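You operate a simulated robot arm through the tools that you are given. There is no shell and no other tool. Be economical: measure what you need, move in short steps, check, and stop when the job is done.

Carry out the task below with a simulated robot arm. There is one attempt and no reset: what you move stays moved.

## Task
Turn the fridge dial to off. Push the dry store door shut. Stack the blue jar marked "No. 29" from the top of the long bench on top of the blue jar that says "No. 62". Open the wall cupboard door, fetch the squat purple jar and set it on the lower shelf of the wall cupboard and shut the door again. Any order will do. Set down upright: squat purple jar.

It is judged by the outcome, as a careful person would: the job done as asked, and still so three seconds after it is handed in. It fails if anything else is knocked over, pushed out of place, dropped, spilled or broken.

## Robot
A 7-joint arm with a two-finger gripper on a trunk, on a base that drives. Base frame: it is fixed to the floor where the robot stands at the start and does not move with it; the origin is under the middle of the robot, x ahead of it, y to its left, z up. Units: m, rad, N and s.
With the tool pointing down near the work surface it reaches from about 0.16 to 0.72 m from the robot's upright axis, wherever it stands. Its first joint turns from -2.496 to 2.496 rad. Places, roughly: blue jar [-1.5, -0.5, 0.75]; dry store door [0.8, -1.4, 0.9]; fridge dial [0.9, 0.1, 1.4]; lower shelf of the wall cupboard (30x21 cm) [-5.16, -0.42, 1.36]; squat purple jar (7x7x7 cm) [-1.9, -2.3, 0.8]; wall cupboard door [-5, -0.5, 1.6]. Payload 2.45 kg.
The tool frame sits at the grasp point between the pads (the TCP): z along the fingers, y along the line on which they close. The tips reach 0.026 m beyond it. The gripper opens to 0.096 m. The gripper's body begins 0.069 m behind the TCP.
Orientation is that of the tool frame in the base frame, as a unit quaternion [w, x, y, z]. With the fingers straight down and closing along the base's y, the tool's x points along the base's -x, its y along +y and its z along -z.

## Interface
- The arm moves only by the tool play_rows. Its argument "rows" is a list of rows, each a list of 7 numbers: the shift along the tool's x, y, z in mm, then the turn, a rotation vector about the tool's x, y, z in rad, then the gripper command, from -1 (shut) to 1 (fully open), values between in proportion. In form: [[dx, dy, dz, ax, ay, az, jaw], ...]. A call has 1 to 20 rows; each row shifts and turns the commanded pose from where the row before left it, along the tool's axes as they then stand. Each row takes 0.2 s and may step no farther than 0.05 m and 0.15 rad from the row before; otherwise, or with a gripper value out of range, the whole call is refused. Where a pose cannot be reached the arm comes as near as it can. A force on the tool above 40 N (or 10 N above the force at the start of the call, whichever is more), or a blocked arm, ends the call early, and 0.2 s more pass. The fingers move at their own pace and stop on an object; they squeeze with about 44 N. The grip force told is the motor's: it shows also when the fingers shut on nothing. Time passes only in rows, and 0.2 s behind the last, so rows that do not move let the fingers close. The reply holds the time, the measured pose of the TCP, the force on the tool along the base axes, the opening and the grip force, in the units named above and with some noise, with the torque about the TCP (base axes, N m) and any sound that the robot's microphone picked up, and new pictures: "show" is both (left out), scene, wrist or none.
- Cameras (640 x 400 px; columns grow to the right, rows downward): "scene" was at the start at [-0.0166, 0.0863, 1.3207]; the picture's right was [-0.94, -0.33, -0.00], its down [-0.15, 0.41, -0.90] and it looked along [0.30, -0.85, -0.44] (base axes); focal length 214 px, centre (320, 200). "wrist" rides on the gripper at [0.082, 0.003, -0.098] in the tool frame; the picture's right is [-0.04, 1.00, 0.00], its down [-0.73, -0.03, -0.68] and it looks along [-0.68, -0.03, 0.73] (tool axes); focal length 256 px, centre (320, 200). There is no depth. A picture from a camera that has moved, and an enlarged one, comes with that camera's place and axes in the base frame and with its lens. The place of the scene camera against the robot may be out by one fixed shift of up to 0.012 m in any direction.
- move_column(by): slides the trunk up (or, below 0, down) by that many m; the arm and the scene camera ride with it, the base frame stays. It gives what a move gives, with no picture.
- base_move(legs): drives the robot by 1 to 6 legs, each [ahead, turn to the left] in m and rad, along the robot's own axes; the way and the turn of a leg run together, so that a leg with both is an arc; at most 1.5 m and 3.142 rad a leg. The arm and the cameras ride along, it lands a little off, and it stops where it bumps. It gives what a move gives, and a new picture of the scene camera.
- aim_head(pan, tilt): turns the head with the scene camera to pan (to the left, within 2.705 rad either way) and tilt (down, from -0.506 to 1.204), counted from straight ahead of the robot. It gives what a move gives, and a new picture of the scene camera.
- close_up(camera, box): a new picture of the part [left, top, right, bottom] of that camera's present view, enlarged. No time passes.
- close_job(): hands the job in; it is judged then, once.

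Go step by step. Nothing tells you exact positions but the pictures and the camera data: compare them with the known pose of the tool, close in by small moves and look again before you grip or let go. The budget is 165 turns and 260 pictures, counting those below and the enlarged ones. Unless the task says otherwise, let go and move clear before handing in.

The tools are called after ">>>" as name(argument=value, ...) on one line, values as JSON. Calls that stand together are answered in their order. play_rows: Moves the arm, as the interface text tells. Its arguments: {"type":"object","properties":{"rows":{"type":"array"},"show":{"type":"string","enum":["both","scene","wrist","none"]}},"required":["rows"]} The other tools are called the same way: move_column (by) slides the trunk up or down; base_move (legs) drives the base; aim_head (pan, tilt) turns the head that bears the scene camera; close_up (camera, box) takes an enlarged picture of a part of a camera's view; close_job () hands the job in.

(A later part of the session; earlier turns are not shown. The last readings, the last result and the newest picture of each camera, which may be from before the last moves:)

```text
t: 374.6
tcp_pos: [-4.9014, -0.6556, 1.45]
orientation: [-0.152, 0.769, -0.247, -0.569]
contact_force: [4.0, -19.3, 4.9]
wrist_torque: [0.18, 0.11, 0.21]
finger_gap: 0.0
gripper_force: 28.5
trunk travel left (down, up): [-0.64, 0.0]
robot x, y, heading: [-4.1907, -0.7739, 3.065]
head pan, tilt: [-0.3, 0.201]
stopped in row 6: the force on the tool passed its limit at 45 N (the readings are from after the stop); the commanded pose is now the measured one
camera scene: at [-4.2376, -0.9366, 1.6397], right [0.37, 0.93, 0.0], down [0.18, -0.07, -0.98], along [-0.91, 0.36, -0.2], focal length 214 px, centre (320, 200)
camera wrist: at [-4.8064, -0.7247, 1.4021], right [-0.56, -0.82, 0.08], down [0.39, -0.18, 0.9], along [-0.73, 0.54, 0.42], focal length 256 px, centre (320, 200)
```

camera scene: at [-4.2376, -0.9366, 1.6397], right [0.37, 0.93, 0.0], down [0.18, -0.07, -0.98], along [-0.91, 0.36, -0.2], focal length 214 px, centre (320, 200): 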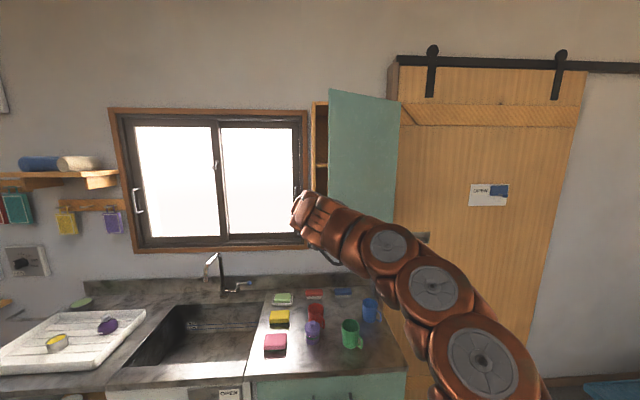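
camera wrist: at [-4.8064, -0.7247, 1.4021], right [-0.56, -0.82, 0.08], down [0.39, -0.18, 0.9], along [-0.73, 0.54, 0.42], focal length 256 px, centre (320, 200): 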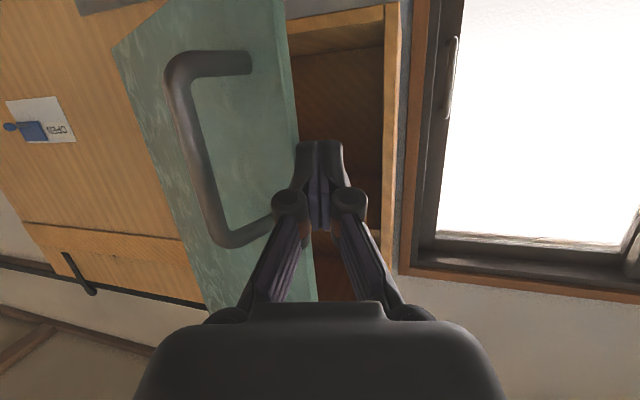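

It moves but stiffly; push slowly along the door's tangent.

>>> play_rows(rows=[[0.6, -4.5, -1.5, 0, 0, 0, -1], [0.6, -4.5, -1.5, 0, 0, 0, -1], [0.6, -4.5, -1.5, 0, 0, 0, -1], [0.6, -4.5, -1.5, 0, 0, 0, -1], [0.6, -4.5, -1.5, 0, 0, 0, -1], [0.6, -4.5, -1.5, 0, 0, 0, -1], [0.6, -4.5, -1.5, 0, 0, 0, -1], [0.6, -4.5, -1.5, 0, 0, 0, -1], [0.6, -4.5, -1.5, 0, 0, 0, -1], [0.6, -4.5, -1.5, 0, 0, 0, -1], [0.6, -4.5, -1.5, 0, 0, 0, -1], [0.6, -4.5, -1.5, 0, 0, 0, -1], [0.6, -4.5, -1.5, 0, 0, 0, -1], [0.6, -4.5, -1.5, 0, 0, 0, -1], [0.6, -4.5, -1.5, 0, 0, 0, -1], [0.6, -4.5, -1.5, 0, 0, 0, -1], [0.6, -4.5, -1.5, 0, 0, 0, -1], [0.6, -4.5, -1.5, 0, 0, 0, -1], [0.6, -4.5, -1.5, 0, 0, 0, -1], [0.6, -4.5, -1.5, 0, 0, 0, -1]], show="both")

```text
t: 375.7
tcp_pos: [-4.8835, -0.6499, 1.4495]
orientation: [-0.151, 0.771, -0.242, -0.57]
contact_force: [10.3, -41.3, 7.7]
wrist_torque: [0.34, 0.2, 0.45]
finger_gap: 0.0
gripper_force: 28.8
trunk travel left (down, up): [-0.64, 0.0]
robot x, y, heading: [-4.19, -0.7786, 3.069]
head pan, tilt: [-0.3, 0.201]
stopped in row 5: the force on the tool passed its limit at 41 N (the readings are from after the stop); the commanded pose is now the measured one
camera scene: at [-4.2402, -0.9911, 1.6373], right [0.36, 0.93, 0.03], down [0.19, -0.04, -0.98], along [-0.91, 0.36, -0.19], focal length 214 px, centre (320, 200)
camera wrist: at [-4.7885, -0.7192, 1.4019], right [-0.55, -0.83, 0.08], down [0.39, -0.17, 0.9], along [-0.73, 0.53, 0.42], focal length 256 px, centre (320, 200)
```

scene: 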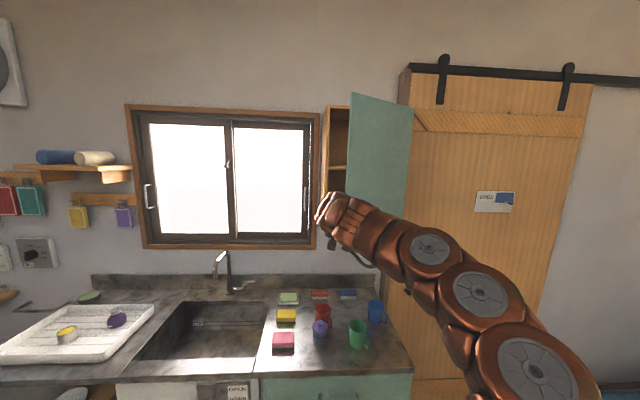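
wrist: 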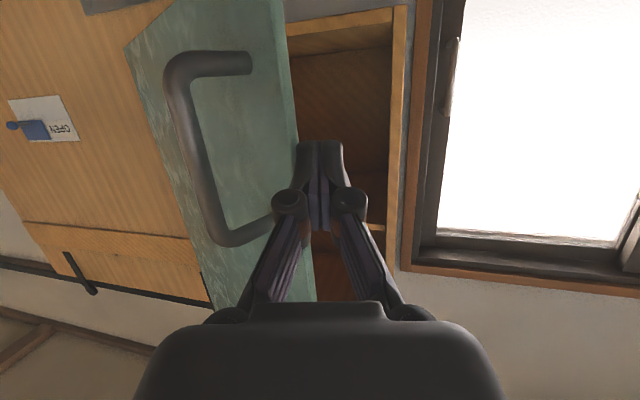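

The arm seems strained against my own mast. Relieve, then use a base turn to the right to sweep the door.

>>> play_rows(rows=[[0, 12, 0, 0, 0, 0, -1], [0, 0, 0, 0, 0, 0, -1]], show="none")

>>> base_move(legs=[[0, -0.2]])

>>> play_rows(rows=[[0, 0, 0, 0, 0, 0, -1]], show="wrist")

```text
t: 376.3
tcp_pos: [-4.8866, -0.6508, 1.4499]
orientation: [-0.149, 0.769, -0.247, -0.571]
contact_force: [11.9, -49.6, 0.5]
wrist_torque: [0.21, 0.02, 0.51]
finger_gap: 0.0
gripper_force: 28.3
trunk travel left (down, up): [-0.64, 0.0]
robot x, y, heading: [-4.1906, -0.7753, 3.066]
head pan, tilt: [-0.3, 0.201]
```

```text
t: 377.0
tcp_pos: [-4.8649, -0.4406, 1.4152]
orientation: [-0.108, 0.767, -0.305, -0.553]
contact_force: [-0.2, -2.3, -3.7]
wrist_torque: [0.23, 0.21, -0.26]
finger_gap: 0.0001
gripper_force: 28.2
trunk travel left (down, up): [-0.64, 0.0]
robot x, y, heading: [-4.1928, -0.7756, 3.062]
head pan, tilt: [-0.3, 0.201]
stopped in leg 1: the force on the tool passed its limit at 73 N (the readings are from after the stop); the commanded pose is now the measured one
camera scene: at [-4.2369, -0.8424, 1.652], right [0.38, 0.93, -0.05], down [0.18, -0.13, -0.97], along [-0.91, 0.36, -0.22], focal length 214 px, centre (320, 200)
```

scene: 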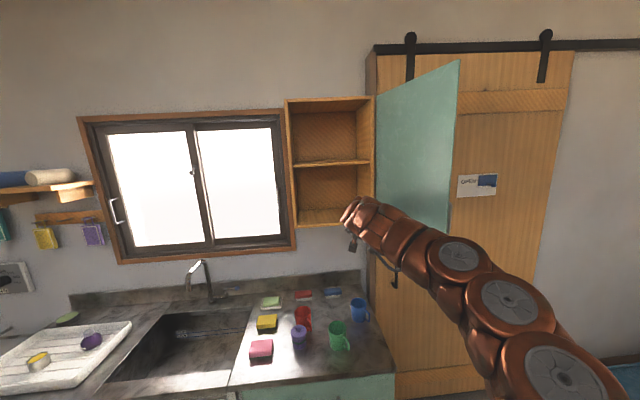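

```text
t: 377.6
tcp_pos: [-4.8641, -0.4895, 1.4191]
orientation: [-0.122, 0.766, -0.291, -0.56]
contact_force: [-0.9, -0.4, -0.4]
wrist_torque: [-0.02, 0.01, 0.03]
finger_gap: 0.0
gripper_force: 28.4
trunk travel left (down, up): [-0.64, 0.0]
robot x, y, heading: [-4.1929, -0.7818, 3.059]
head pan, tilt: [-0.3, 0.201]
stopped in row 1: the arm was blocked; the commanded pose is now the measured one
camera wrist: at [-4.7731, -0.5672, 1.3773], right [-0.59, -0.79, 0.18], down [0.4, -0.1, 0.91], along [-0.7, 0.61, 0.37], focal length 256 px, centre (320, 200)
```

wrist: 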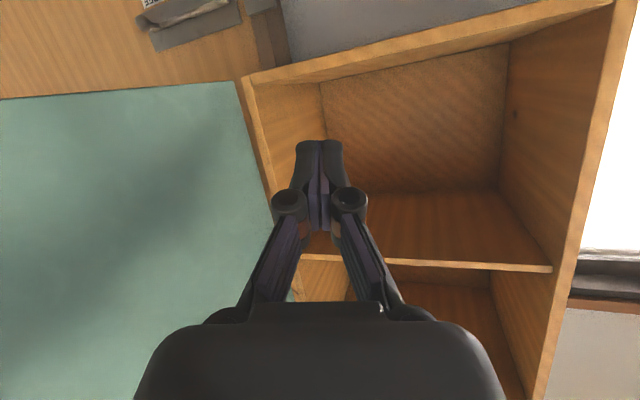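

The door swung wide open and the two empty compartments are visible. Now retreat left and go back to fetch the jar from the counter.

>>> play_rows(rows=[[0, 0, -30, 0, 0, -0.075, -1], [0, 0, -30, 0, 0, -0.074, -1], [16, 38, -16, 0, 0, 0, 0.5], [16, 38, -16, 0, 0, 0, 0.5], [16, 38, -16, 0, 0, 0, 0.9], [16, 38, -16, 0, 0, 0, 0.9], [16, 38, -16, 0, 0, 0, 0.9], [0, 0, 0, 0, 0, 0, 0.9]], show="both")

```text
t: 379.4
tcp_pos: [-4.8347, -0.7472, 1.3955]
orientation: [-0.165, 0.787, -0.23, -0.549]
contact_force: [-0.3, -0.7, -0.6]
wrist_torque: [0.02, -0.02, -0.12]
finger_gap: 0.0915
gripper_force: 0.0
trunk travel left (down, up): [-0.64, 0.0]
robot x, y, heading: [-4.1892, -0.7731, 3.065]
head pan, tilt: [-0.3, 0.201]
camera scene: at [-4.2402, -0.9441, 1.6392], right [0.37, 0.93, 0.01], down [0.19, -0.07, -0.98], along [-0.91, 0.37, -0.2], focal length 214 px, centre (320, 200)
camera wrist: at [-4.7367, -0.8155, 1.3521], right [-0.55, -0.83, 0.03], down [0.34, -0.19, 0.92], along [-0.76, 0.52, 0.39], focal length 256 px, centre (320, 200)
```

scene: 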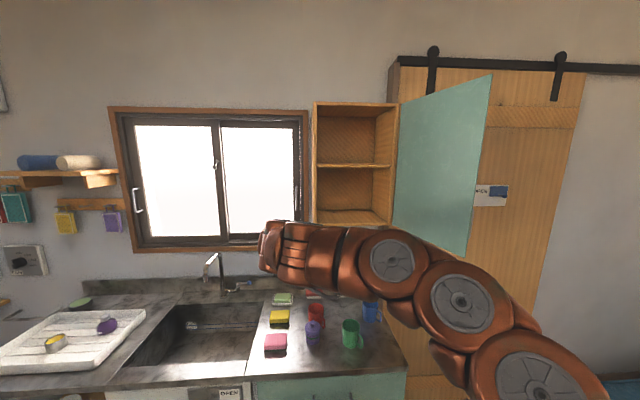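
wrist: 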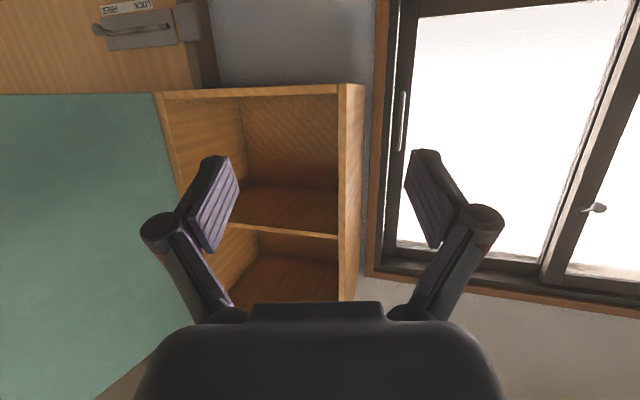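

The door stands wide open (~115°). Lower shelf floor at z≈1.36, ceiling ≈1.60. Pitch the tool and return to above the jar.

>>> play_rows(rows=[[0, 0, 0, 0, 0.117, 0, 0.95], [0, 0, 0, 0, 0.117, 0, 0.95], [0, 0, 0, 0, 0.117, 0, 0.95], [14, 4, 41, 0, 0, 0, 0.95], [14, 4, 41, 0, 0, 0, 0.95], [14, 4, 41, 0, 0, 0, 0.95], [14, 4, 41, 0, 0, 0, 0.95], [14, 4, 41, 0, 0, 0, 0.95], [0, 0, 0, 0, 0, 0, 0.95]], show="none")

>>> move_column(by=-0.18)

>>> play_rows(rows=[[0, 0, 0, 0, 0, 0, 0.95]], show="wrist")

```text
t: 381.4
tcp_pos: [-4.9415, -0.6945, 1.2081]
orientation: [-0.119, 0.87, -0.257, -0.403]
contact_force: [-0.4, 0.6, 0.7]
wrist_torque: [0.02, 0.01, -0.02]
finger_gap: 0.0936
gripper_force: 0.0
trunk travel left (down, up): [-0.64, 0.0]
robot x, y, heading: [-4.1889, -0.7756, 3.057]
head pan, tilt: [-0.3, 0.201]
```

```text
t: 383.4
tcp_pos: [-4.9413, -0.6953, 1.0287]
orientation: [-0.12, 0.87, -0.257, -0.403]
contact_force: [-0.2, -0.7, -0.3]
wrist_torque: [-0.01, 0.0, 0.01]
finger_gap: 0.0934
gripper_force: 0.0
trunk travel left (down, up): [-0.46, 0.18]
robot x, y, heading: [-4.1913, -0.7762, 3.058]
head pan, tilt: [-0.3, 0.201]
```

```text
t: 383.8
tcp_pos: [-4.9424, -0.6948, 1.0282]
orientation: [-0.12, 0.87, -0.257, -0.403]
contact_force: [-0.5, 0.5, 0.4]
wrist_torque: [-0.01, 0.01, -0.04]
finger_gap: 0.0935
gripper_force: 0.0
trunk travel left (down, up): [-0.46, 0.18]
robot x, y, heading: [-4.1929, -0.7738, 3.061]
head pan, tilt: [-0.3, 0.201]
camera wrist: at [-4.836, -0.7669, 1.0299], right [-0.56, -0.83, 0.03], down [0.05, 0.0, 1.0], along [-0.82, 0.56, 0.04], focal length 256 px, centre (320, 200)
```

wrist: 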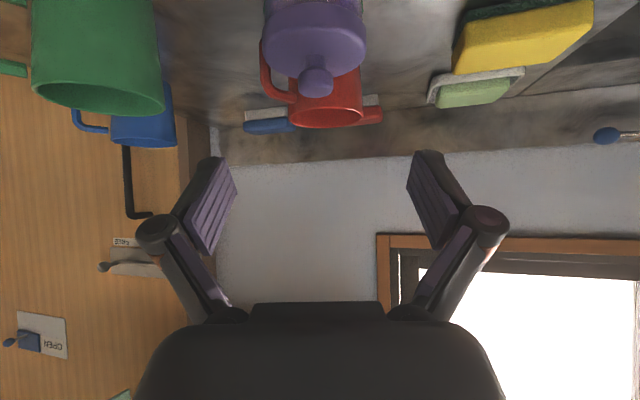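

>>> play_rows(rows=[[16.5, 0, 23.5, 0, 0, 0, 0.95], [16.5, 0, 23.5, 0, 0, 0, 0.95], [16.5, 0, 23.5, 0, 0, 0, 0.95], [0, 0, 0, 0, 0, 0, 0.95]], show="wrist")

```text
t: 384.8
tcp_pos: [-4.961, -0.6833, 0.9465]
orientation: [-0.12, 0.87, -0.257, -0.403]
contact_force: [-0.1, -0.1, -1.1]
wrist_torque: [0.02, -0.01, 0.0]
finger_gap: 0.0936
gripper_force: 0.1
trunk travel left (down, up): [-0.46, 0.18]
robot x, y, heading: [-4.1877, -0.7772, 3.053]
head pan, tilt: [-0.3, 0.201]
camera wrist: at [-4.8555, -0.7553, 0.9466], right [-0.56, -0.82, 0.03], down [0.05, 0.0, 1.0], along [-0.82, 0.57, 0.04], focal length 256 px, centre (320, 200)
```

wrist: 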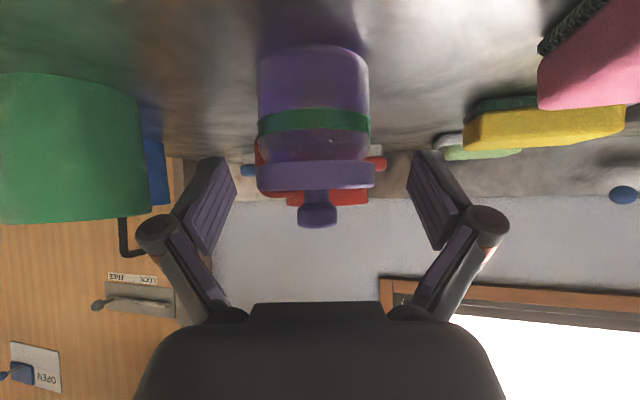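

>>> play_rows(rows=[[9, 0, 12.5, 0, 0, 0, 0.95], [9, 0, 12.5, 0, 0, 0, 0.95], [0, 0, 0, 0, 0, 0, 0.5], [0, 0, 0, 0, 0, 0, 0], [0, 0, 0, 0, 0, 0, -0.5], [0, 0, 0, 0, 0, 0, -1], [0, 0, 0, 0, 0, 0, -1]], show="wrist")

```text
t: 386.4
tcp_pos: [-4.9667, -0.6788, 0.9165]
orientation: [-0.119, 0.87, -0.256, -0.403]
contact_force: [0.0, 0.4, 2.2]
wrist_torque: [-0.06, 0.08, -0.07]
finger_gap: 0.0566
gripper_force: 44.7
trunk travel left (down, up): [-0.46, 0.18]
robot x, y, heading: [-4.1913, -0.7752, 3.06]
head pan, tilt: [-0.3, 0.201]
camera wrist: at [-4.8614, -0.751, 0.9174], right [-0.56, -0.83, 0.03], down [0.05, 0.0, 1.0], along [-0.82, 0.56, 0.04], focal length 256 px, centre (320, 200)
```

wrist: 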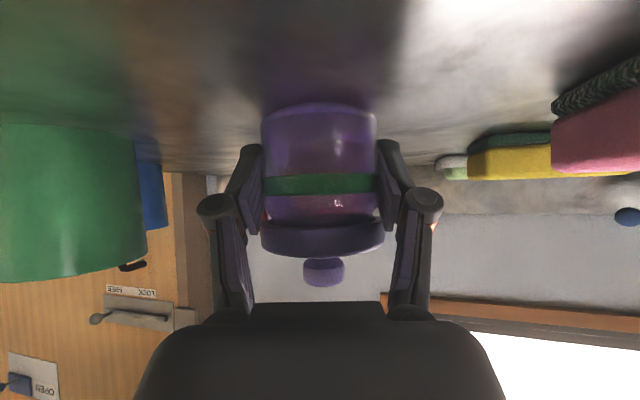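

Gripped. Lift up and raise the trunk.

>>> play_rows(rows=[[-8, 0, -6.5, 0, 0, 0, -1], [-23, 0, -19, 0, 0, 0, -1], [-23, 0, -19, 0, 0, 0, -1], [-23, 0, -19, 0, 0, 0, -1], [0, 0, 0, 0, 0, 0, -1]], show="none")

>>> move_column(by=0.18)

>>> base_move(legs=[[0, -0.28]])

>>> play_rows(rows=[[-23, 0, -19, 0, 0, 0, -1], [-23, 0, -19, 0, 0, 0, -1], [-23, 0, -19, 0, 0, 0, -1], [-23, 0, -19, 0, 0, 0, -1], [-23, 0, -19, 0, 0, 0, -1], [-23, 0, -19, 0, 0, 0, -1], [-23, 0, -19, 0, 0, 0, -1], [0, 0, 0, 0, 0, 0, -1]], show="both")

```text
t: 387.6
tcp_pos: [-4.9662, -0.676, 1.015]
orientation: [-0.118, 0.871, -0.256, -0.403]
contact_force: [-0.9, 0.5, -1.5]
wrist_torque: [0.01, 0.0, -0.01]
finger_gap: 0.0564
gripper_force: 43.9
trunk travel left (down, up): [-0.46, 0.18]
robot x, y, heading: [-4.1875, -0.7724, 3.059]
head pan, tilt: [-0.3, 0.201]
```

```text
t: 389.6
tcp_pos: [-4.9654, -0.6763, 1.1953]
orientation: [-0.12, 0.87, -0.258, -0.403]
contact_force: [-0.4, 0.1, -1.5]
wrist_torque: [-0.03, 0.03, -0.02]
finger_gap: 0.0565
gripper_force: 44.0
trunk travel left (down, up): [-0.64, 0.0]
robot x, y, heading: [-4.19, -0.7752, 3.056]
head pan, tilt: [-0.3, 0.201]
```

```text
t: 390.9
tcp_pos: [-4.9086, -0.4684, 1.195]
orientation: [-0.174, 0.826, -0.375, -0.382]
contact_force: [0.7, 0.6, -1.6]
wrist_torque: [-0.03, -0.01, 0.0]
finger_gap: 0.0565
gripper_force: 44.1
trunk travel left (down, up): [-0.64, 0.0]
robot x, y, heading: [-4.1882, -0.7736, 2.784]
head pan, tilt: [-0.3, 0.201]
camera scene: at [-4.2784, -0.9153, 1.6397], right [0.61, 0.79, 0.0], down [0.16, -0.12, -0.98], along [-0.77, 0.6, -0.2], focal length 214 px, centre (320, 200)
```

scene: 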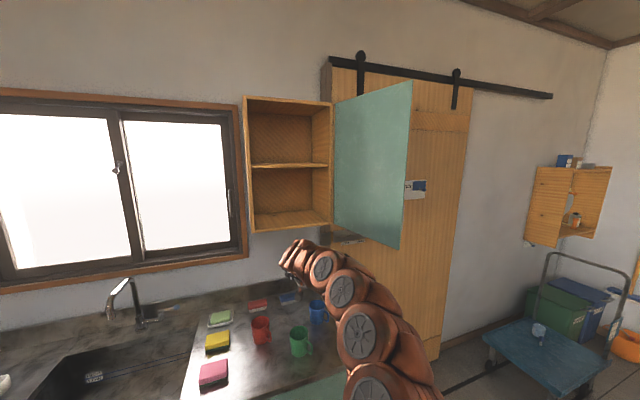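

```text
t: 392.7
tcp_pos: [-4.9108, -0.469, 1.4024]
orientation: [-0.172, 0.828, -0.373, -0.382]
contact_force: [-0.2, 0.7, -1.8]
wrist_torque: [-0.01, 0.02, -0.05]
finger_gap: 0.0563
gripper_force: 44.5
trunk travel left (down, up): [-0.64, 0.0]
robot x, y, heading: [-4.1919, -0.7724, 2.781]
head pan, tilt: [-0.3, 0.201]
camera scene: at [-4.2785, -0.9151, 1.6397], right [0.61, 0.79, 0.0], down [0.16, -0.12, -0.98], along [-0.77, 0.6, -0.2], focal length 214 px, centre (320, 200)
camera wrist: at [-4.8294, -0.5672, 1.4036], right [-0.77, -0.64, 0.03], down [0.05, -0.01, 1.0], along [-0.64, 0.77, 0.04], focal length 256 px, centre (320, 200)
```

scene: 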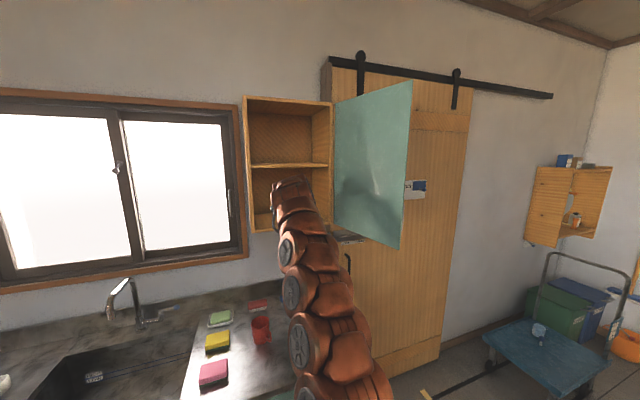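
wrist: 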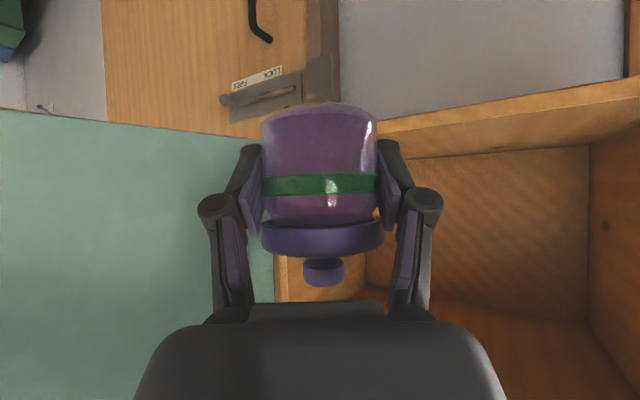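

In line with the lower compartment. Raise 25 mm, shift 30 mm left for side clearance, then drive forward to insert.

>>> play_rows(rows=[[-10, 0, -8, 0, 0, 0, -1], [-9, 0, -8, 0, 0, 0, -1], [9.5, 26, -11.4, 0, 0, 0, -1], [0, 0, 0, 0, 0, 0, -1]], show="none")

>>> base_move(legs=[[0.1, 0]])

>>> play_rows(rows=[[0, 0, 0, 0, 0, 0, -1]], show="wrist")

```text
t: 393.7
tcp_pos: [-4.9207, -0.4959, 1.4274]
orientation: [-0.174, 0.827, -0.374, -0.383]
contact_force: [0.6, -0.6, -2.2]
wrist_torque: [0.02, -0.01, -0.02]
finger_gap: 0.0566
gripper_force: 43.8
trunk travel left (down, up): [-0.64, 0.0]
robot x, y, heading: [-4.1898, -0.7742, 2.78]
head pan, tilt: [-0.3, 0.201]
```

```text
t: 394.9
tcp_pos: [-5.014, -0.4586, 1.4276]
orientation: [-0.174, 0.826, -0.375, -0.383]
contact_force: [0.5, -0.5, -0.7]
wrist_torque: [-0.04, 0.02, 0.04]
finger_gap: 0.0565
gripper_force: 44.1
trunk travel left (down, up): [-0.64, 0.0]
robot x, y, heading: [-4.2869, -0.74, 2.783]
head pan, tilt: [-0.3, 0.201]
camera scene: at [-4.3726, -0.8797, 1.6397], right [0.61, 0.79, 0.0], down [0.16, -0.12, -0.98], along [-0.77, 0.6, -0.2], focal length 214 px, centre (320, 200)
```

scene: 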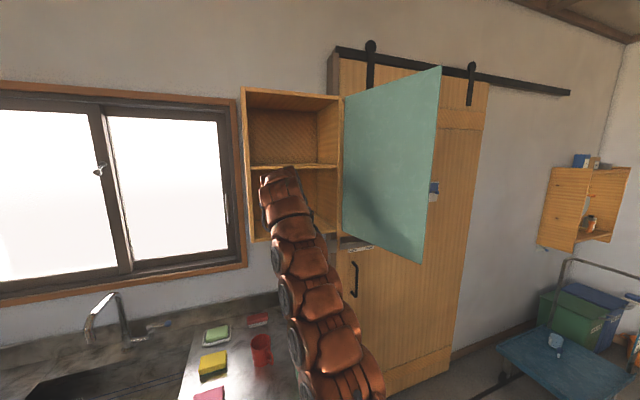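

```text
t: 395.3
tcp_pos: [-5.0137, -0.4585, 1.428]
orientation: [-0.174, 0.826, -0.375, -0.383]
contact_force: [0.5, -0.4, -1.1]
wrist_torque: [0.0, -0.04, -0.02]
finger_gap: 0.0563
gripper_force: 44.4
trunk travel left (down, up): [-0.64, 0.0]
robot x, y, heading: [-4.285, -0.7403, 2.777]
head pan, tilt: [-0.3, 0.201]
camera wrist: at [-4.9331, -0.557, 1.4294], right [-0.77, -0.64, 0.03], down [0.05, -0.01, 1.0], along [-0.64, 0.77, 0.04], focal length 256 px, centre (320, 200)
```

wrist: 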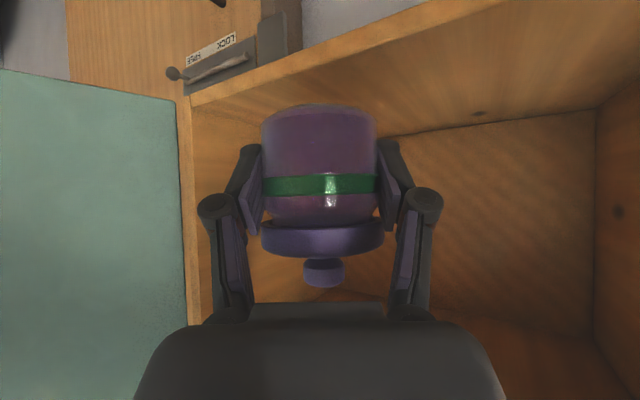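

The jar is entering the compartment. Move 0.065 m further in.

>>> base_move(legs=[[0.065, 0]])

>>> play_rows(rows=[[0, 0, 0, 0, 0, 0, -1]], show="wrist")

```text
t: 396.3
tcp_pos: [-5.0734, -0.437, 1.4296]
orientation: [-0.174, 0.826, -0.376, -0.383]
contact_force: [0.8, -1.0, -0.3]
wrist_torque: [-0.02, 0.06, 0.01]
finger_gap: 0.0561
gripper_force: 44.1
trunk travel left (down, up): [-0.64, 0.0]
robot x, y, heading: [-4.346, -0.7145, 2.782]
head pan, tilt: [-0.3, 0.201]
camera scene: at [-4.4329, -0.857, 1.6397], right [0.61, 0.79, 0.0], down [0.16, -0.12, -0.98], along [-0.77, 0.6, -0.2], focal length 214 px, centre (320, 200)
```

scene: 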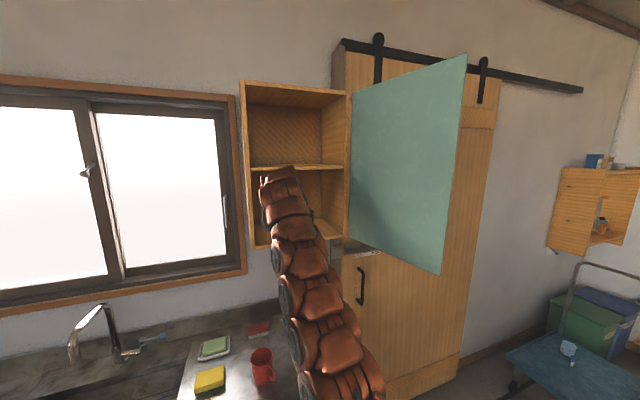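

```text
t: 396.7
tcp_pos: [-5.0746, -0.4358, 1.4287]
orientation: [-0.174, 0.826, -0.375, -0.383]
contact_force: [-0.2, -0.1, -0.6]
wrist_torque: [0.02, -0.03, 0.0]
finger_gap: 0.0564
gripper_force: 44.0
trunk travel left (down, up): [-0.64, 0.0]
robot x, y, heading: [-4.3446, -0.7218, 2.78]
head pan, tilt: [-0.3, 0.201]
camera wrist: at [-4.9935, -0.5346, 1.4296], right [-0.77, -0.64, 0.03], down [0.05, -0.01, 1.0], along [-0.64, 0.77, 0.04], focal length 256 px, centre (320, 200)
```

wrist: 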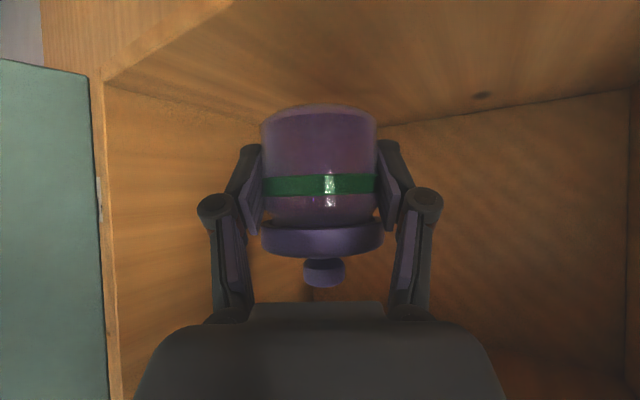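

Inside. Lower gently to the shelf.

>>> play_rows(rows=[[10, 0, 8.3, 0, 0, 0, -1], [7, 0, 5.8, 0, 0, 0, -1], [3, 0, 2.5, 0, 0, 0, -1], [3, 0, 2.5, 0, 0, 0, -1], [2, 0, 1.6, 0, 0, 0, -1], [2, 0, 1.6, 0, 0, 0, -1], [0, 0, 0, 0, 0, 0, -1]], show="wrist")

```text
t: 398.3
tcp_pos: [-5.075, -0.4364, 1.3934]
orientation: [-0.175, 0.826, -0.376, -0.382]
contact_force: [0.4, -0.5, -1.8]
wrist_torque: [-0.03, -0.03, -0.04]
finger_gap: 0.0561
gripper_force: 44.1
trunk travel left (down, up): [-0.64, 0.0]
robot x, y, heading: [-4.3411, -0.7203, 2.781]
head pan, tilt: [-0.3, 0.201]
camera wrist: at [-4.9935, -0.5351, 1.3948], right [-0.77, -0.64, 0.03], down [0.05, -0.01, 1.0], along [-0.64, 0.77, 0.04], focal length 256 px, centre (320, 200)
```

wrist: 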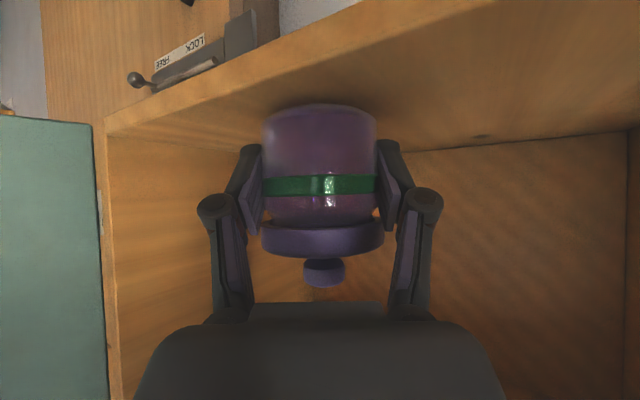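

>>> play_rows(rows=[[1.5, 0, 1.3, 0, 0, 0, -1], [1.5, 0, 1.3, 0, 0, 0, -1], [1.5, 0, 1.3, 0, 0, 0, -1], [1.5, 0, 1.3, 0, 0, 0, -1], [0, 0, 0, 0, 0, 0, -1]], show="none")

```text
t: 399.5
tcp_pos: [-5.0744, -0.4374, 1.3885]
orientation: [-0.174, 0.826, -0.374, -0.385]
contact_force: [-5.4, 2.0, 24.8]
wrist_torque: [0.24, 0.43, -0.04]
finger_gap: 0.0564
gripper_force: 43.5
trunk travel left (down, up): [-0.64, 0.0]
robot x, y, heading: [-4.3433, -0.7224, 2.781]
head pan, tilt: [-0.3, 0.201]
```

On the shelf with firm contact. Ease, open, and withdraw along the tool axis.

>>> play_rows(rows=[[-1, 0, -0.8, 0, 0, 0, -1], [0, 0, 0, 0, 0, 0, -0.2], [0, 0, 0, 0, 0, 0, 0.4], [0, 0, 0, 0, 0, 0, 0.95], [0, 0, 0, 0, 0, 0, 0.95], [5, 0, -15, 0, 0, 0, 0.95], [5, 0, -20, 0, 0, 0, 0.95], [5, 0, -25, 0, 0, 0, 0.95], [5, 0, -25, 0, 0, 0, 0.95], [0, 0, 0, 0, 0, 0, 0.95]], show="wrist")

```text
t: 401.7
tcp_pos: [-5.0222, -0.4955, 1.4258]
orientation: [-0.174, 0.827, -0.375, -0.382]
contact_force: [0.2, -0.8, -0.4]
wrist_torque: [-0.01, -0.01, 0.03]
finger_gap: 0.0938
gripper_force: 0.1
trunk travel left (down, up): [-0.64, 0.0]
robot x, y, heading: [-4.3477, -0.7207, 2.781]
head pan, tilt: [-0.3, 0.201]
camera wrist: at [-4.9412, -0.5931, 1.4268], right [-0.77, -0.64, 0.03], down [0.05, -0.01, 1.0], along [-0.64, 0.77, 0.04], focal length 256 px, centre (320, 200)
```

wrist: 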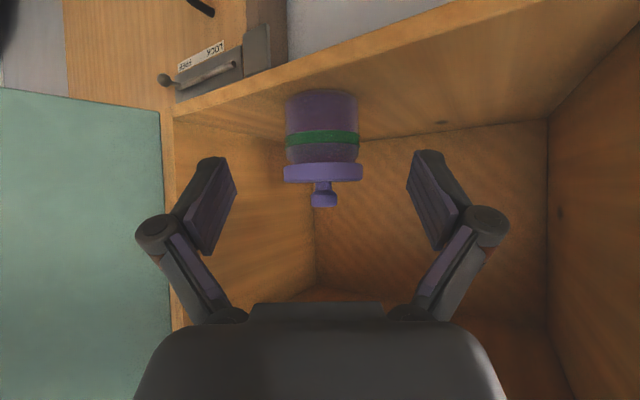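

The jar stands upright on the lower shelf. Back out, close the fist, and prepare to shut the door.

>>> base_move(legs=[[-0.38, 0]])

>>> aim_head(pan=0.0, tilt=0.3)

>>> close_up(camera="scene", box=[290, 80, 450, 240])

```text
t: 404.1
tcp_pos: [-4.6702, -0.6264, 1.4249]
orientation: [-0.174, 0.826, -0.376, -0.382]
contact_force: [0.3, -0.2, -0.3]
wrist_torque: [-0.01, 0.03, 0.01]
finger_gap: 0.0936
gripper_force: 0.0
trunk travel left (down, up): [-0.64, 0.0]
robot x, y, heading: [-3.9936, -0.8498, 2.78]
head pan, tilt: [-0.3, 0.201]
camera scene: at [-4.0814, -0.9896, 1.6397], right [0.61, 0.79, 0.0], down [0.16, -0.12, -0.98], along [-0.77, 0.6, -0.2], focal length 214 px, centre (320, 200)
```

scene: 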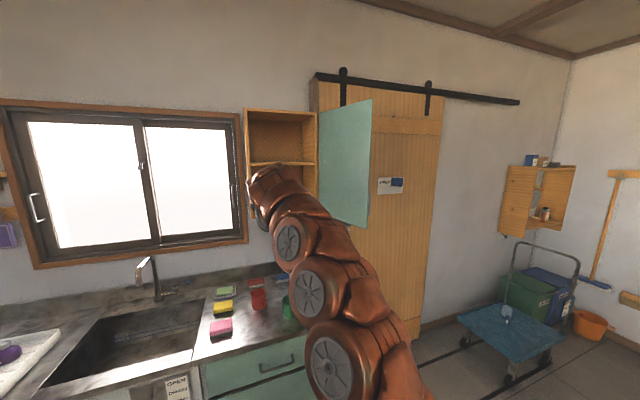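

```text
t: 404.9
tcp_pos: [-4.6696, -0.6245, 1.4263]
orientation: [-0.175, 0.826, -0.376, -0.382]
contact_force: [-0.1, 0.0, -0.5]
wrist_torque: [0.02, -0.02, 0.01]
finger_gap: 0.0935
gripper_force: 0.0
trunk travel left (down, up): [-0.64, 0.0]
robot x, y, heading: [-3.9911, -0.8506, 2.78]
head pan, tilt: [0.0, 0.3]
camera scene: at [-4.0951, -1.0138, 1.6305], right [0.35, 0.93, 0.0], down [0.28, -0.1, -0.96], along [-0.89, 0.34, -0.3], focal length 214 px, centre (320, 200)
```

scene: 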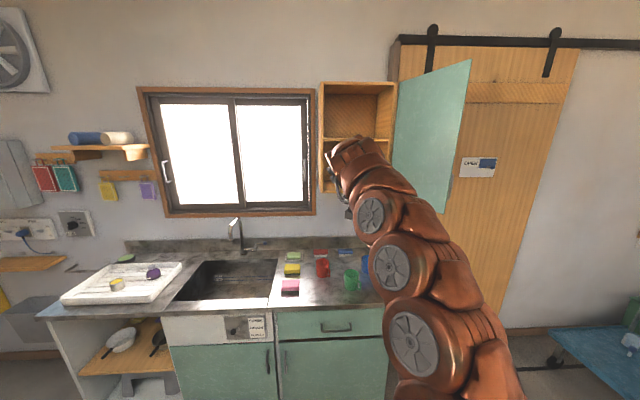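

```text
2.50 times, centred on (370, 160) of scene
camera zoom: at [-4.0951, -1.0138, 1.6305], right [0.35, 0.93, 0.0], down [0.28, -0.1, -0.96], along [-0.89, 0.34, -0.3], focal length 536 px, centre (195, 300)
```

zoom: 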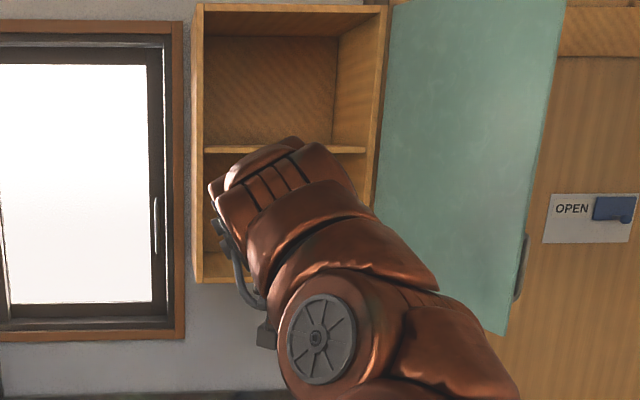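

Door is ~104° open, edge ahead-right. Level the fist, retract, and carry it around to the right side of the door edge.

>>> play_rows(rows=[[10, -16, -27, 0, -0.117, 0, -1], [10, -16, -27, 0, -0.117, 0, -1], [10, -16, -27, 0, -0.117, 0, -1], [-13.8, -37.4, 17.6, 0, 0, 0, -1], [-13.8, -37.4, 17.6, 0, 0, 0, -1], [-13.8, -37.4, 17.6, 0, 0, 0, -1], [-13.8, -37.4, 17.6, 0, 0, 0, -1], [-13.8, -37.4, 17.6, 0, 0, 0, -1], [-13.8, -37.4, 17.6, 0, 0, 0, -1], [-13.8, -37.4, 17.6, 0, 0, 0, -1], [-13.8, -37.4, 17.6, 0, 0, 0, -1], [-13.8, -37.4, 17.6, 0, 0, 0, -1], [-13.8, -37.4, 17.6, 0, 0, 0, -1], [0, 0, 0, 0, 0, 0, -1]], show="both")

```text
t: 407.9
tcp_pos: [-4.434, -0.2495, 1.5185]
orientation: [-0.237, 0.746, -0.339, -0.522]
contact_force: [2.3, 1.3, 0.1]
wrist_torque: [-0.01, 0.08, 0.21]
finger_gap: 0.0
gripper_force: 28.9
trunk travel left (down, up): [-0.64, 0.0]
robot x, y, heading: [-3.9957, -0.8547, 2.778]
head pan, tilt: [0.0, 0.3]
camera scene: at [-4.0931, -1.0125, 1.6307], right [0.35, 0.94, 0.0], down [0.28, -0.11, -0.96], along [-0.89, 0.34, -0.29], focal length 214 px, centre (320, 200)
camera wrist: at [-4.3575, -0.3427, 1.4757], right [-0.76, -0.65, 0.04], down [0.28, -0.27, 0.92], along [-0.58, 0.71, 0.38], focal length 256 px, centre (320, 200)
```

scene: 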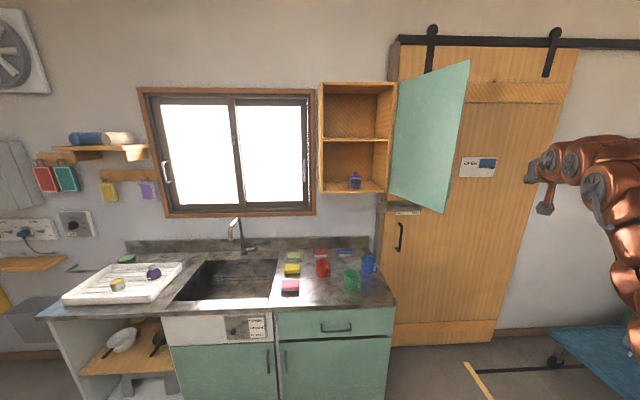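
wrist: 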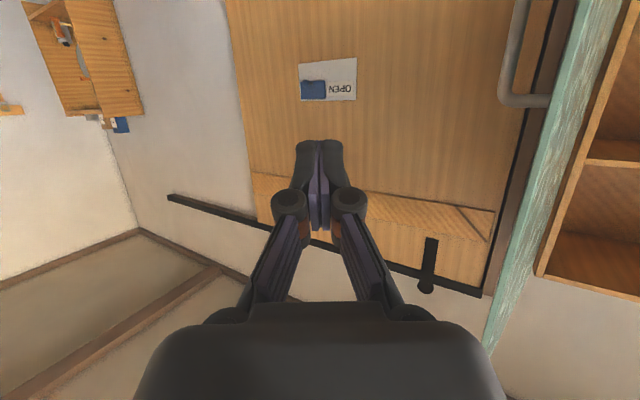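

The jar stands on the lower shelf and the fist is right of the door. Drive forward 0.25 m, then sweep left to close it.

>>> base_move(legs=[[0.25, 0]])

>>> play_rows(rows=[[4, 22, -11, 0, 0, 0, -1], [4, 22, -11, 0, 0, 0, -1], [4, 22, -11, 0, 0, 0, -1], [4, 22, -11, 0, 0, 0, -1], [3, 17, -9, 0, 0, 0, -1], [2, 13, -6, 0, 0, 0, -1], [2, 13, -6, 0, 0, 0, -1], [2, 13, -6, 0, 0, 0, -1], [2, 13, -6, 0, 0, 0, -1], [2, 13, -6, 0, 0, 0, -1], [2, 13, -6, 0, 0, 0, -1], [2, 13, -6, 0, 0, 0, -1]], show="both")

```text
t: 409.7
tcp_pos: [-4.6736, -0.1641, 1.52]
orientation: [-0.237, 0.746, -0.339, -0.521]
contact_force: [0.1, -0.3, -0.3]
wrist_torque: [-0.02, -0.01, 0.0]
finger_gap: 0.0
gripper_force: 28.0
trunk travel left (down, up): [-0.64, 0.0]
robot x, y, heading: [-4.2273, -0.7596, 2.785]
head pan, tilt: [0.0, 0.3]
camera scene: at [-4.3295, -0.9252, 1.6305], right [0.35, 0.94, 0.0], down [0.28, -0.1, -0.96], along [-0.89, 0.34, -0.3], focal length 214 px, centre (320, 200)
```

scene: 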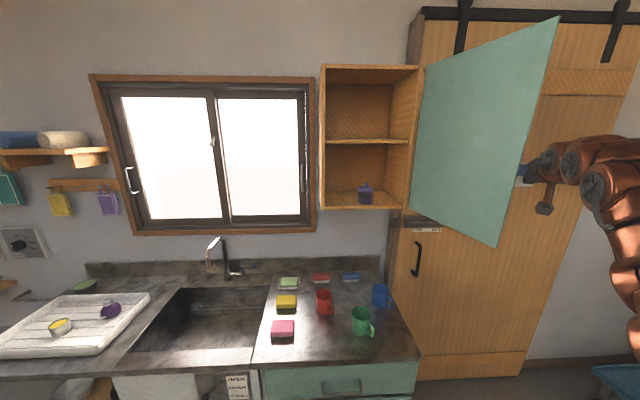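

```text
t: 412.3
tcp_pos: [-4.7554, -0.3683, 1.5205]
orientation: [-0.237, 0.747, -0.338, -0.521]
contact_force: [0.3, 0.0, -0.2]
wrist_torque: [0.03, 0.0, -0.01]
finger_gap: 0.0003
gripper_force: 28.1
trunk travel left (down, up): [-0.64, 0.0]
robot x, y, heading: [-4.226, -0.7635, 2.786]
head pan, tilt: [0.0, 0.3]
camera scene: at [-4.3297, -0.9252, 1.6305], right [0.35, 0.94, 0.0], down [0.28, -0.1, -0.96], along [-0.89, 0.34, -0.3], focal length 214 px, centre (320, 200)
camera wrist: at [-4.6776, -0.4608, 1.477], right [-0.76, -0.65, 0.04], down [0.27, -0.27, 0.92], along [-0.59, 0.71, 0.38], focal length 256 px, centre (320, 200)
```

scene: 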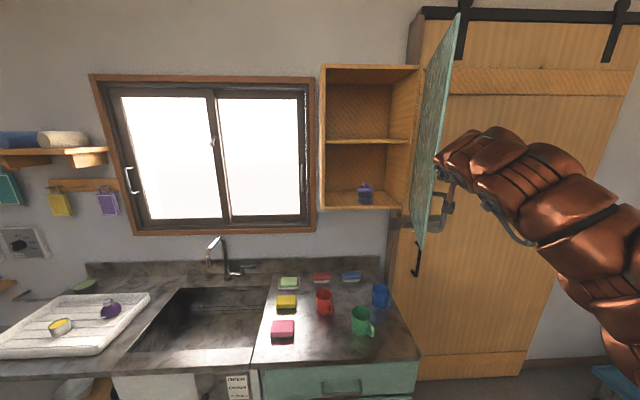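
wrist: 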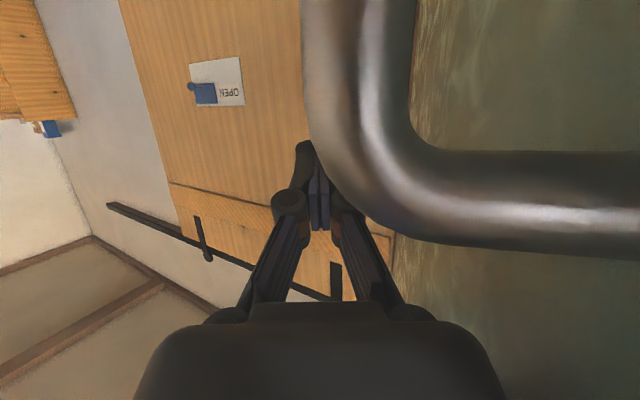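

The door is closing. Continue left, then forward.

>>> play_rows(rows=[[2.4, 13.2, -6.7, 0, 0, 0, -1], [2.4, 13.2, -6.7, 0, 0, 0, -1], [2.4, 13.2, -6.7, 0, 0, 0, -1], [2.4, 13.2, -6.7, 0, 0, 0, -1], [2.4, 13.2, -6.7, 0, 0, 0, -1], [2.4, 13.2, -6.7, 0, 0, 0, -1], [2.4, 13.2, -6.7, 0, 0, 0, -1], [-1.2, 14.4, 3.4, 0, 0, 0, -1], [-1.2, 14.4, 3.4, 0, 0, 0, -1], [-1.2, 14.4, 3.4, 0, 0, 0, -1], [-1.2, 14.4, 3.4, 0, 0, 0, -1], [-1.2, 14.4, 3.4, 0, 0, 0, -1], [-1.2, 14.4, 3.4, 0, 0, 0, -1], [-1.2, 14.4, 3.4, 0, 0, 0, -1]], show="both")

```text
t: 415.3
tcp_pos: [-4.8838, -0.5171, 1.5224]
orientation: [-0.236, 0.747, -0.338, -0.522]
contact_force: [0.5, -0.1, -0.1]
wrist_torque: [-0.04, 0.02, -0.01]
finger_gap: 0.0004
gripper_force: 28.9
trunk travel left (down, up): [-0.64, 0.0]
robot x, y, heading: [-4.2267, -0.762, 2.784]
head pan, tilt: [0.0, 0.3]
camera scene: at [-4.3298, -0.9253, 1.6304], right [0.35, 0.94, 0.0], down [0.28, -0.1, -0.96], along [-0.89, 0.34, -0.3], focal length 214 px, centre (320, 200)
camera wrist: at [-4.8079, -0.6086, 1.4778], right [-0.76, -0.65, 0.04], down [0.28, -0.27, 0.92], along [-0.59, 0.71, 0.38], focal length 256 px, centre (320, 200)
```

scene: 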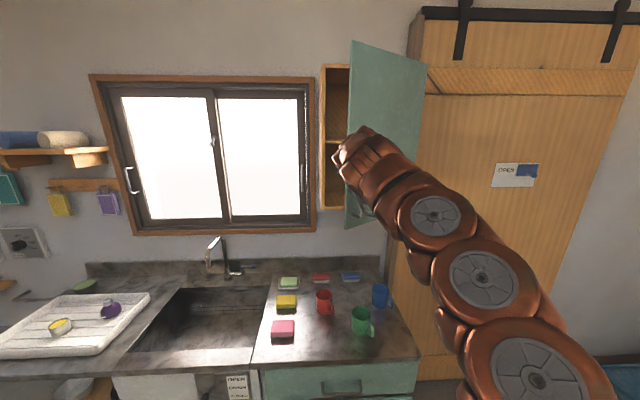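
wrist: 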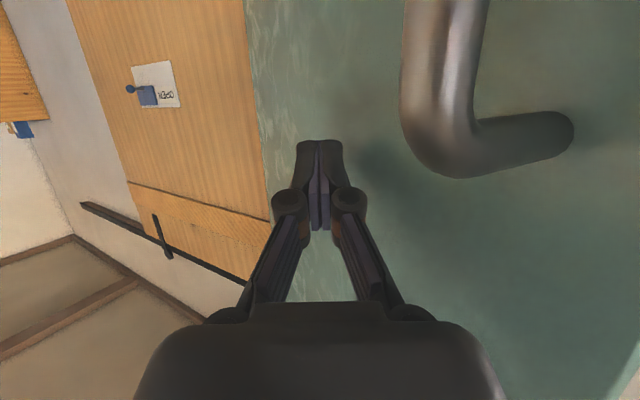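

Door ~45°. Push forward.

>>> play_rows(rows=[[-3, 4.7, 8.3, 0, 0, 0, -1], [-3, 4.7, 8.3, 0, 0, 0, -1], [-3, 4.7, 8.3, 0, 0, 0, -1], [-3, 4.7, 8.3, 0, 0, 0, -1], [-3, 4.7, 8.3, 0, 0, 0, -1], [-3, 4.7, 8.3, 0, 0, 0, -1], [-3, 4.7, 8.3, 0, 0, 0, -1], [-3, 4.7, 8.3, 0, 0, 0, -1], [-3, 4.7, 8.3, 0, 0, 0, -1], [-3, 4.7, 8.3, 0, 0, 0, -1], [-3, 4.7, 8.3, 0, 0, 0, -1]], show="both")

```text
t: 417.7
tcp_pos: [-4.9797, -0.4765, 1.5122]
orientation: [-0.237, 0.747, -0.339, -0.521]
contact_force: [-0.4, 0.7, -0.2]
wrist_torque: [0.02, 0.04, -0.02]
finger_gap: 0.0
gripper_force: 28.8
out of reach, approached as far as the arm can: row 11
trunk travel left (down, up): [-0.64, 0.0]
robot x, y, heading: [-4.2256, -0.7616, 2.784]
head pan, tilt: [0.0, 0.3]
camera scene: at [-4.33, -0.9251, 1.6304], right [0.35, 0.94, 0.0], down [0.28, -0.1, -0.96], along [-0.89, 0.34, -0.3], focal length 214 px, centre (320, 200)
camera wrist: at [-4.9038, -0.5693, 1.4692], right [-0.76, -0.65, 0.04], down [0.27, -0.27, 0.92], along [-0.59, 0.71, 0.38], focal length 256 px, centre (320, 200)
```

scene: 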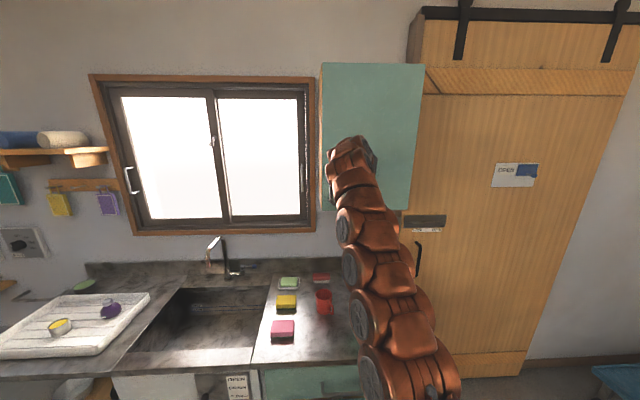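
wrist: 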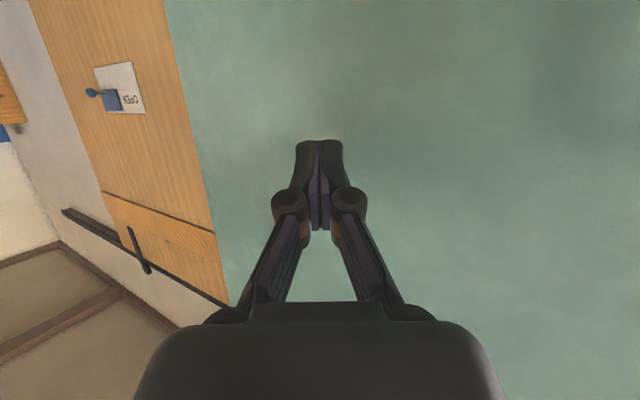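

It looks shut. Press lightly by creeping forward 3 cm, then check.

>>> base_move(legs=[[0.03, 0]])

>>> base_move(legs=[[-0.35, 0]])

>>> close_up(camera="scene", box=[280, 60, 460, 240])

```text
t: 418.6
tcp_pos: [-4.9967, -0.4708, 1.5123]
orientation: [-0.238, 0.748, -0.341, -0.518]
contact_force: [11.6, -5.6, -2.5]
wrist_torque: [0.0, -0.01, -0.01]
finger_gap: 0.0001
gripper_force: 28.7
trunk travel left (down, up): [-0.64, 0.0]
robot x, y, heading: [-4.248, -0.7585, 2.777]
head pan, tilt: [0.0, 0.3]
stopped in leg 1: the force on the tool passed its limit at 74 N (the readings are from after the stop); the commanded pose is now the measured one
camera scene: at [-4.3485, -0.9185, 1.6305], right [0.35, 0.94, 0.0], down [0.28, -0.1, -0.96], along [-0.89, 0.34, -0.29], focal length 214 px, centre (320, 200)
```

scene: 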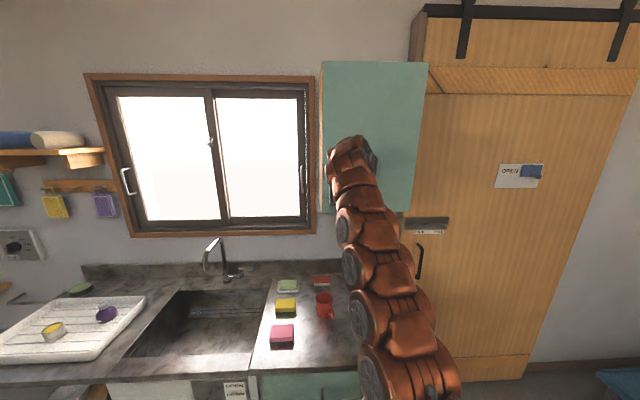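

```text
t: 420.8
tcp_pos: [-4.6696, -0.5925, 1.5114]
orientation: [-0.238, 0.747, -0.341, -0.519]
contact_force: [0.0, -0.7, -0.3]
wrist_torque: [-0.01, -0.03, 0.0]
finger_gap: 0.0
gripper_force: 28.6
trunk travel left (down, up): [-0.64, 0.0]
robot x, y, heading: [-3.9208, -0.8772, 2.781]
head pan, tilt: [0.0, 0.3]
camera scene: at [-4.0219, -1.0412, 1.6304], right [0.35, 0.94, 0.0], down [0.28, -0.1, -0.96], along [-0.89, 0.34, -0.3], focal length 214 px, centre (320, 200)
```

scene: 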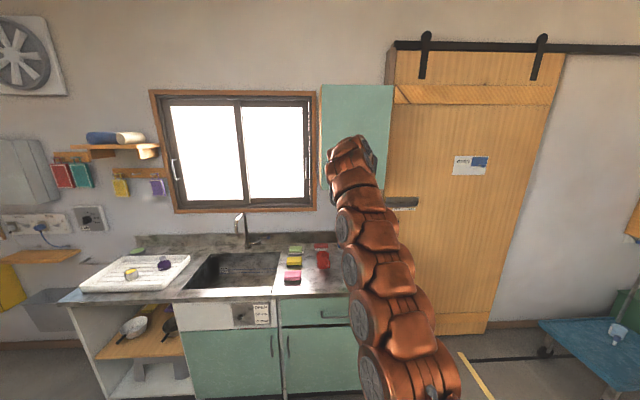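

```text
2.22 times, centred on (370, 150) of scene
camera zoom: at [-4.0219, -1.0412, 1.6304], right [0.35, 0.94, 0.0], down [0.28, -0.1, -0.96], along [-0.89, 0.34, -0.3], focal length 477 px, centre (209, 311)
```

zoom: 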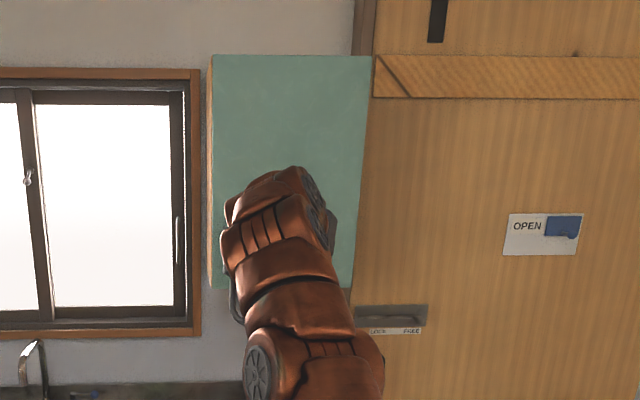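

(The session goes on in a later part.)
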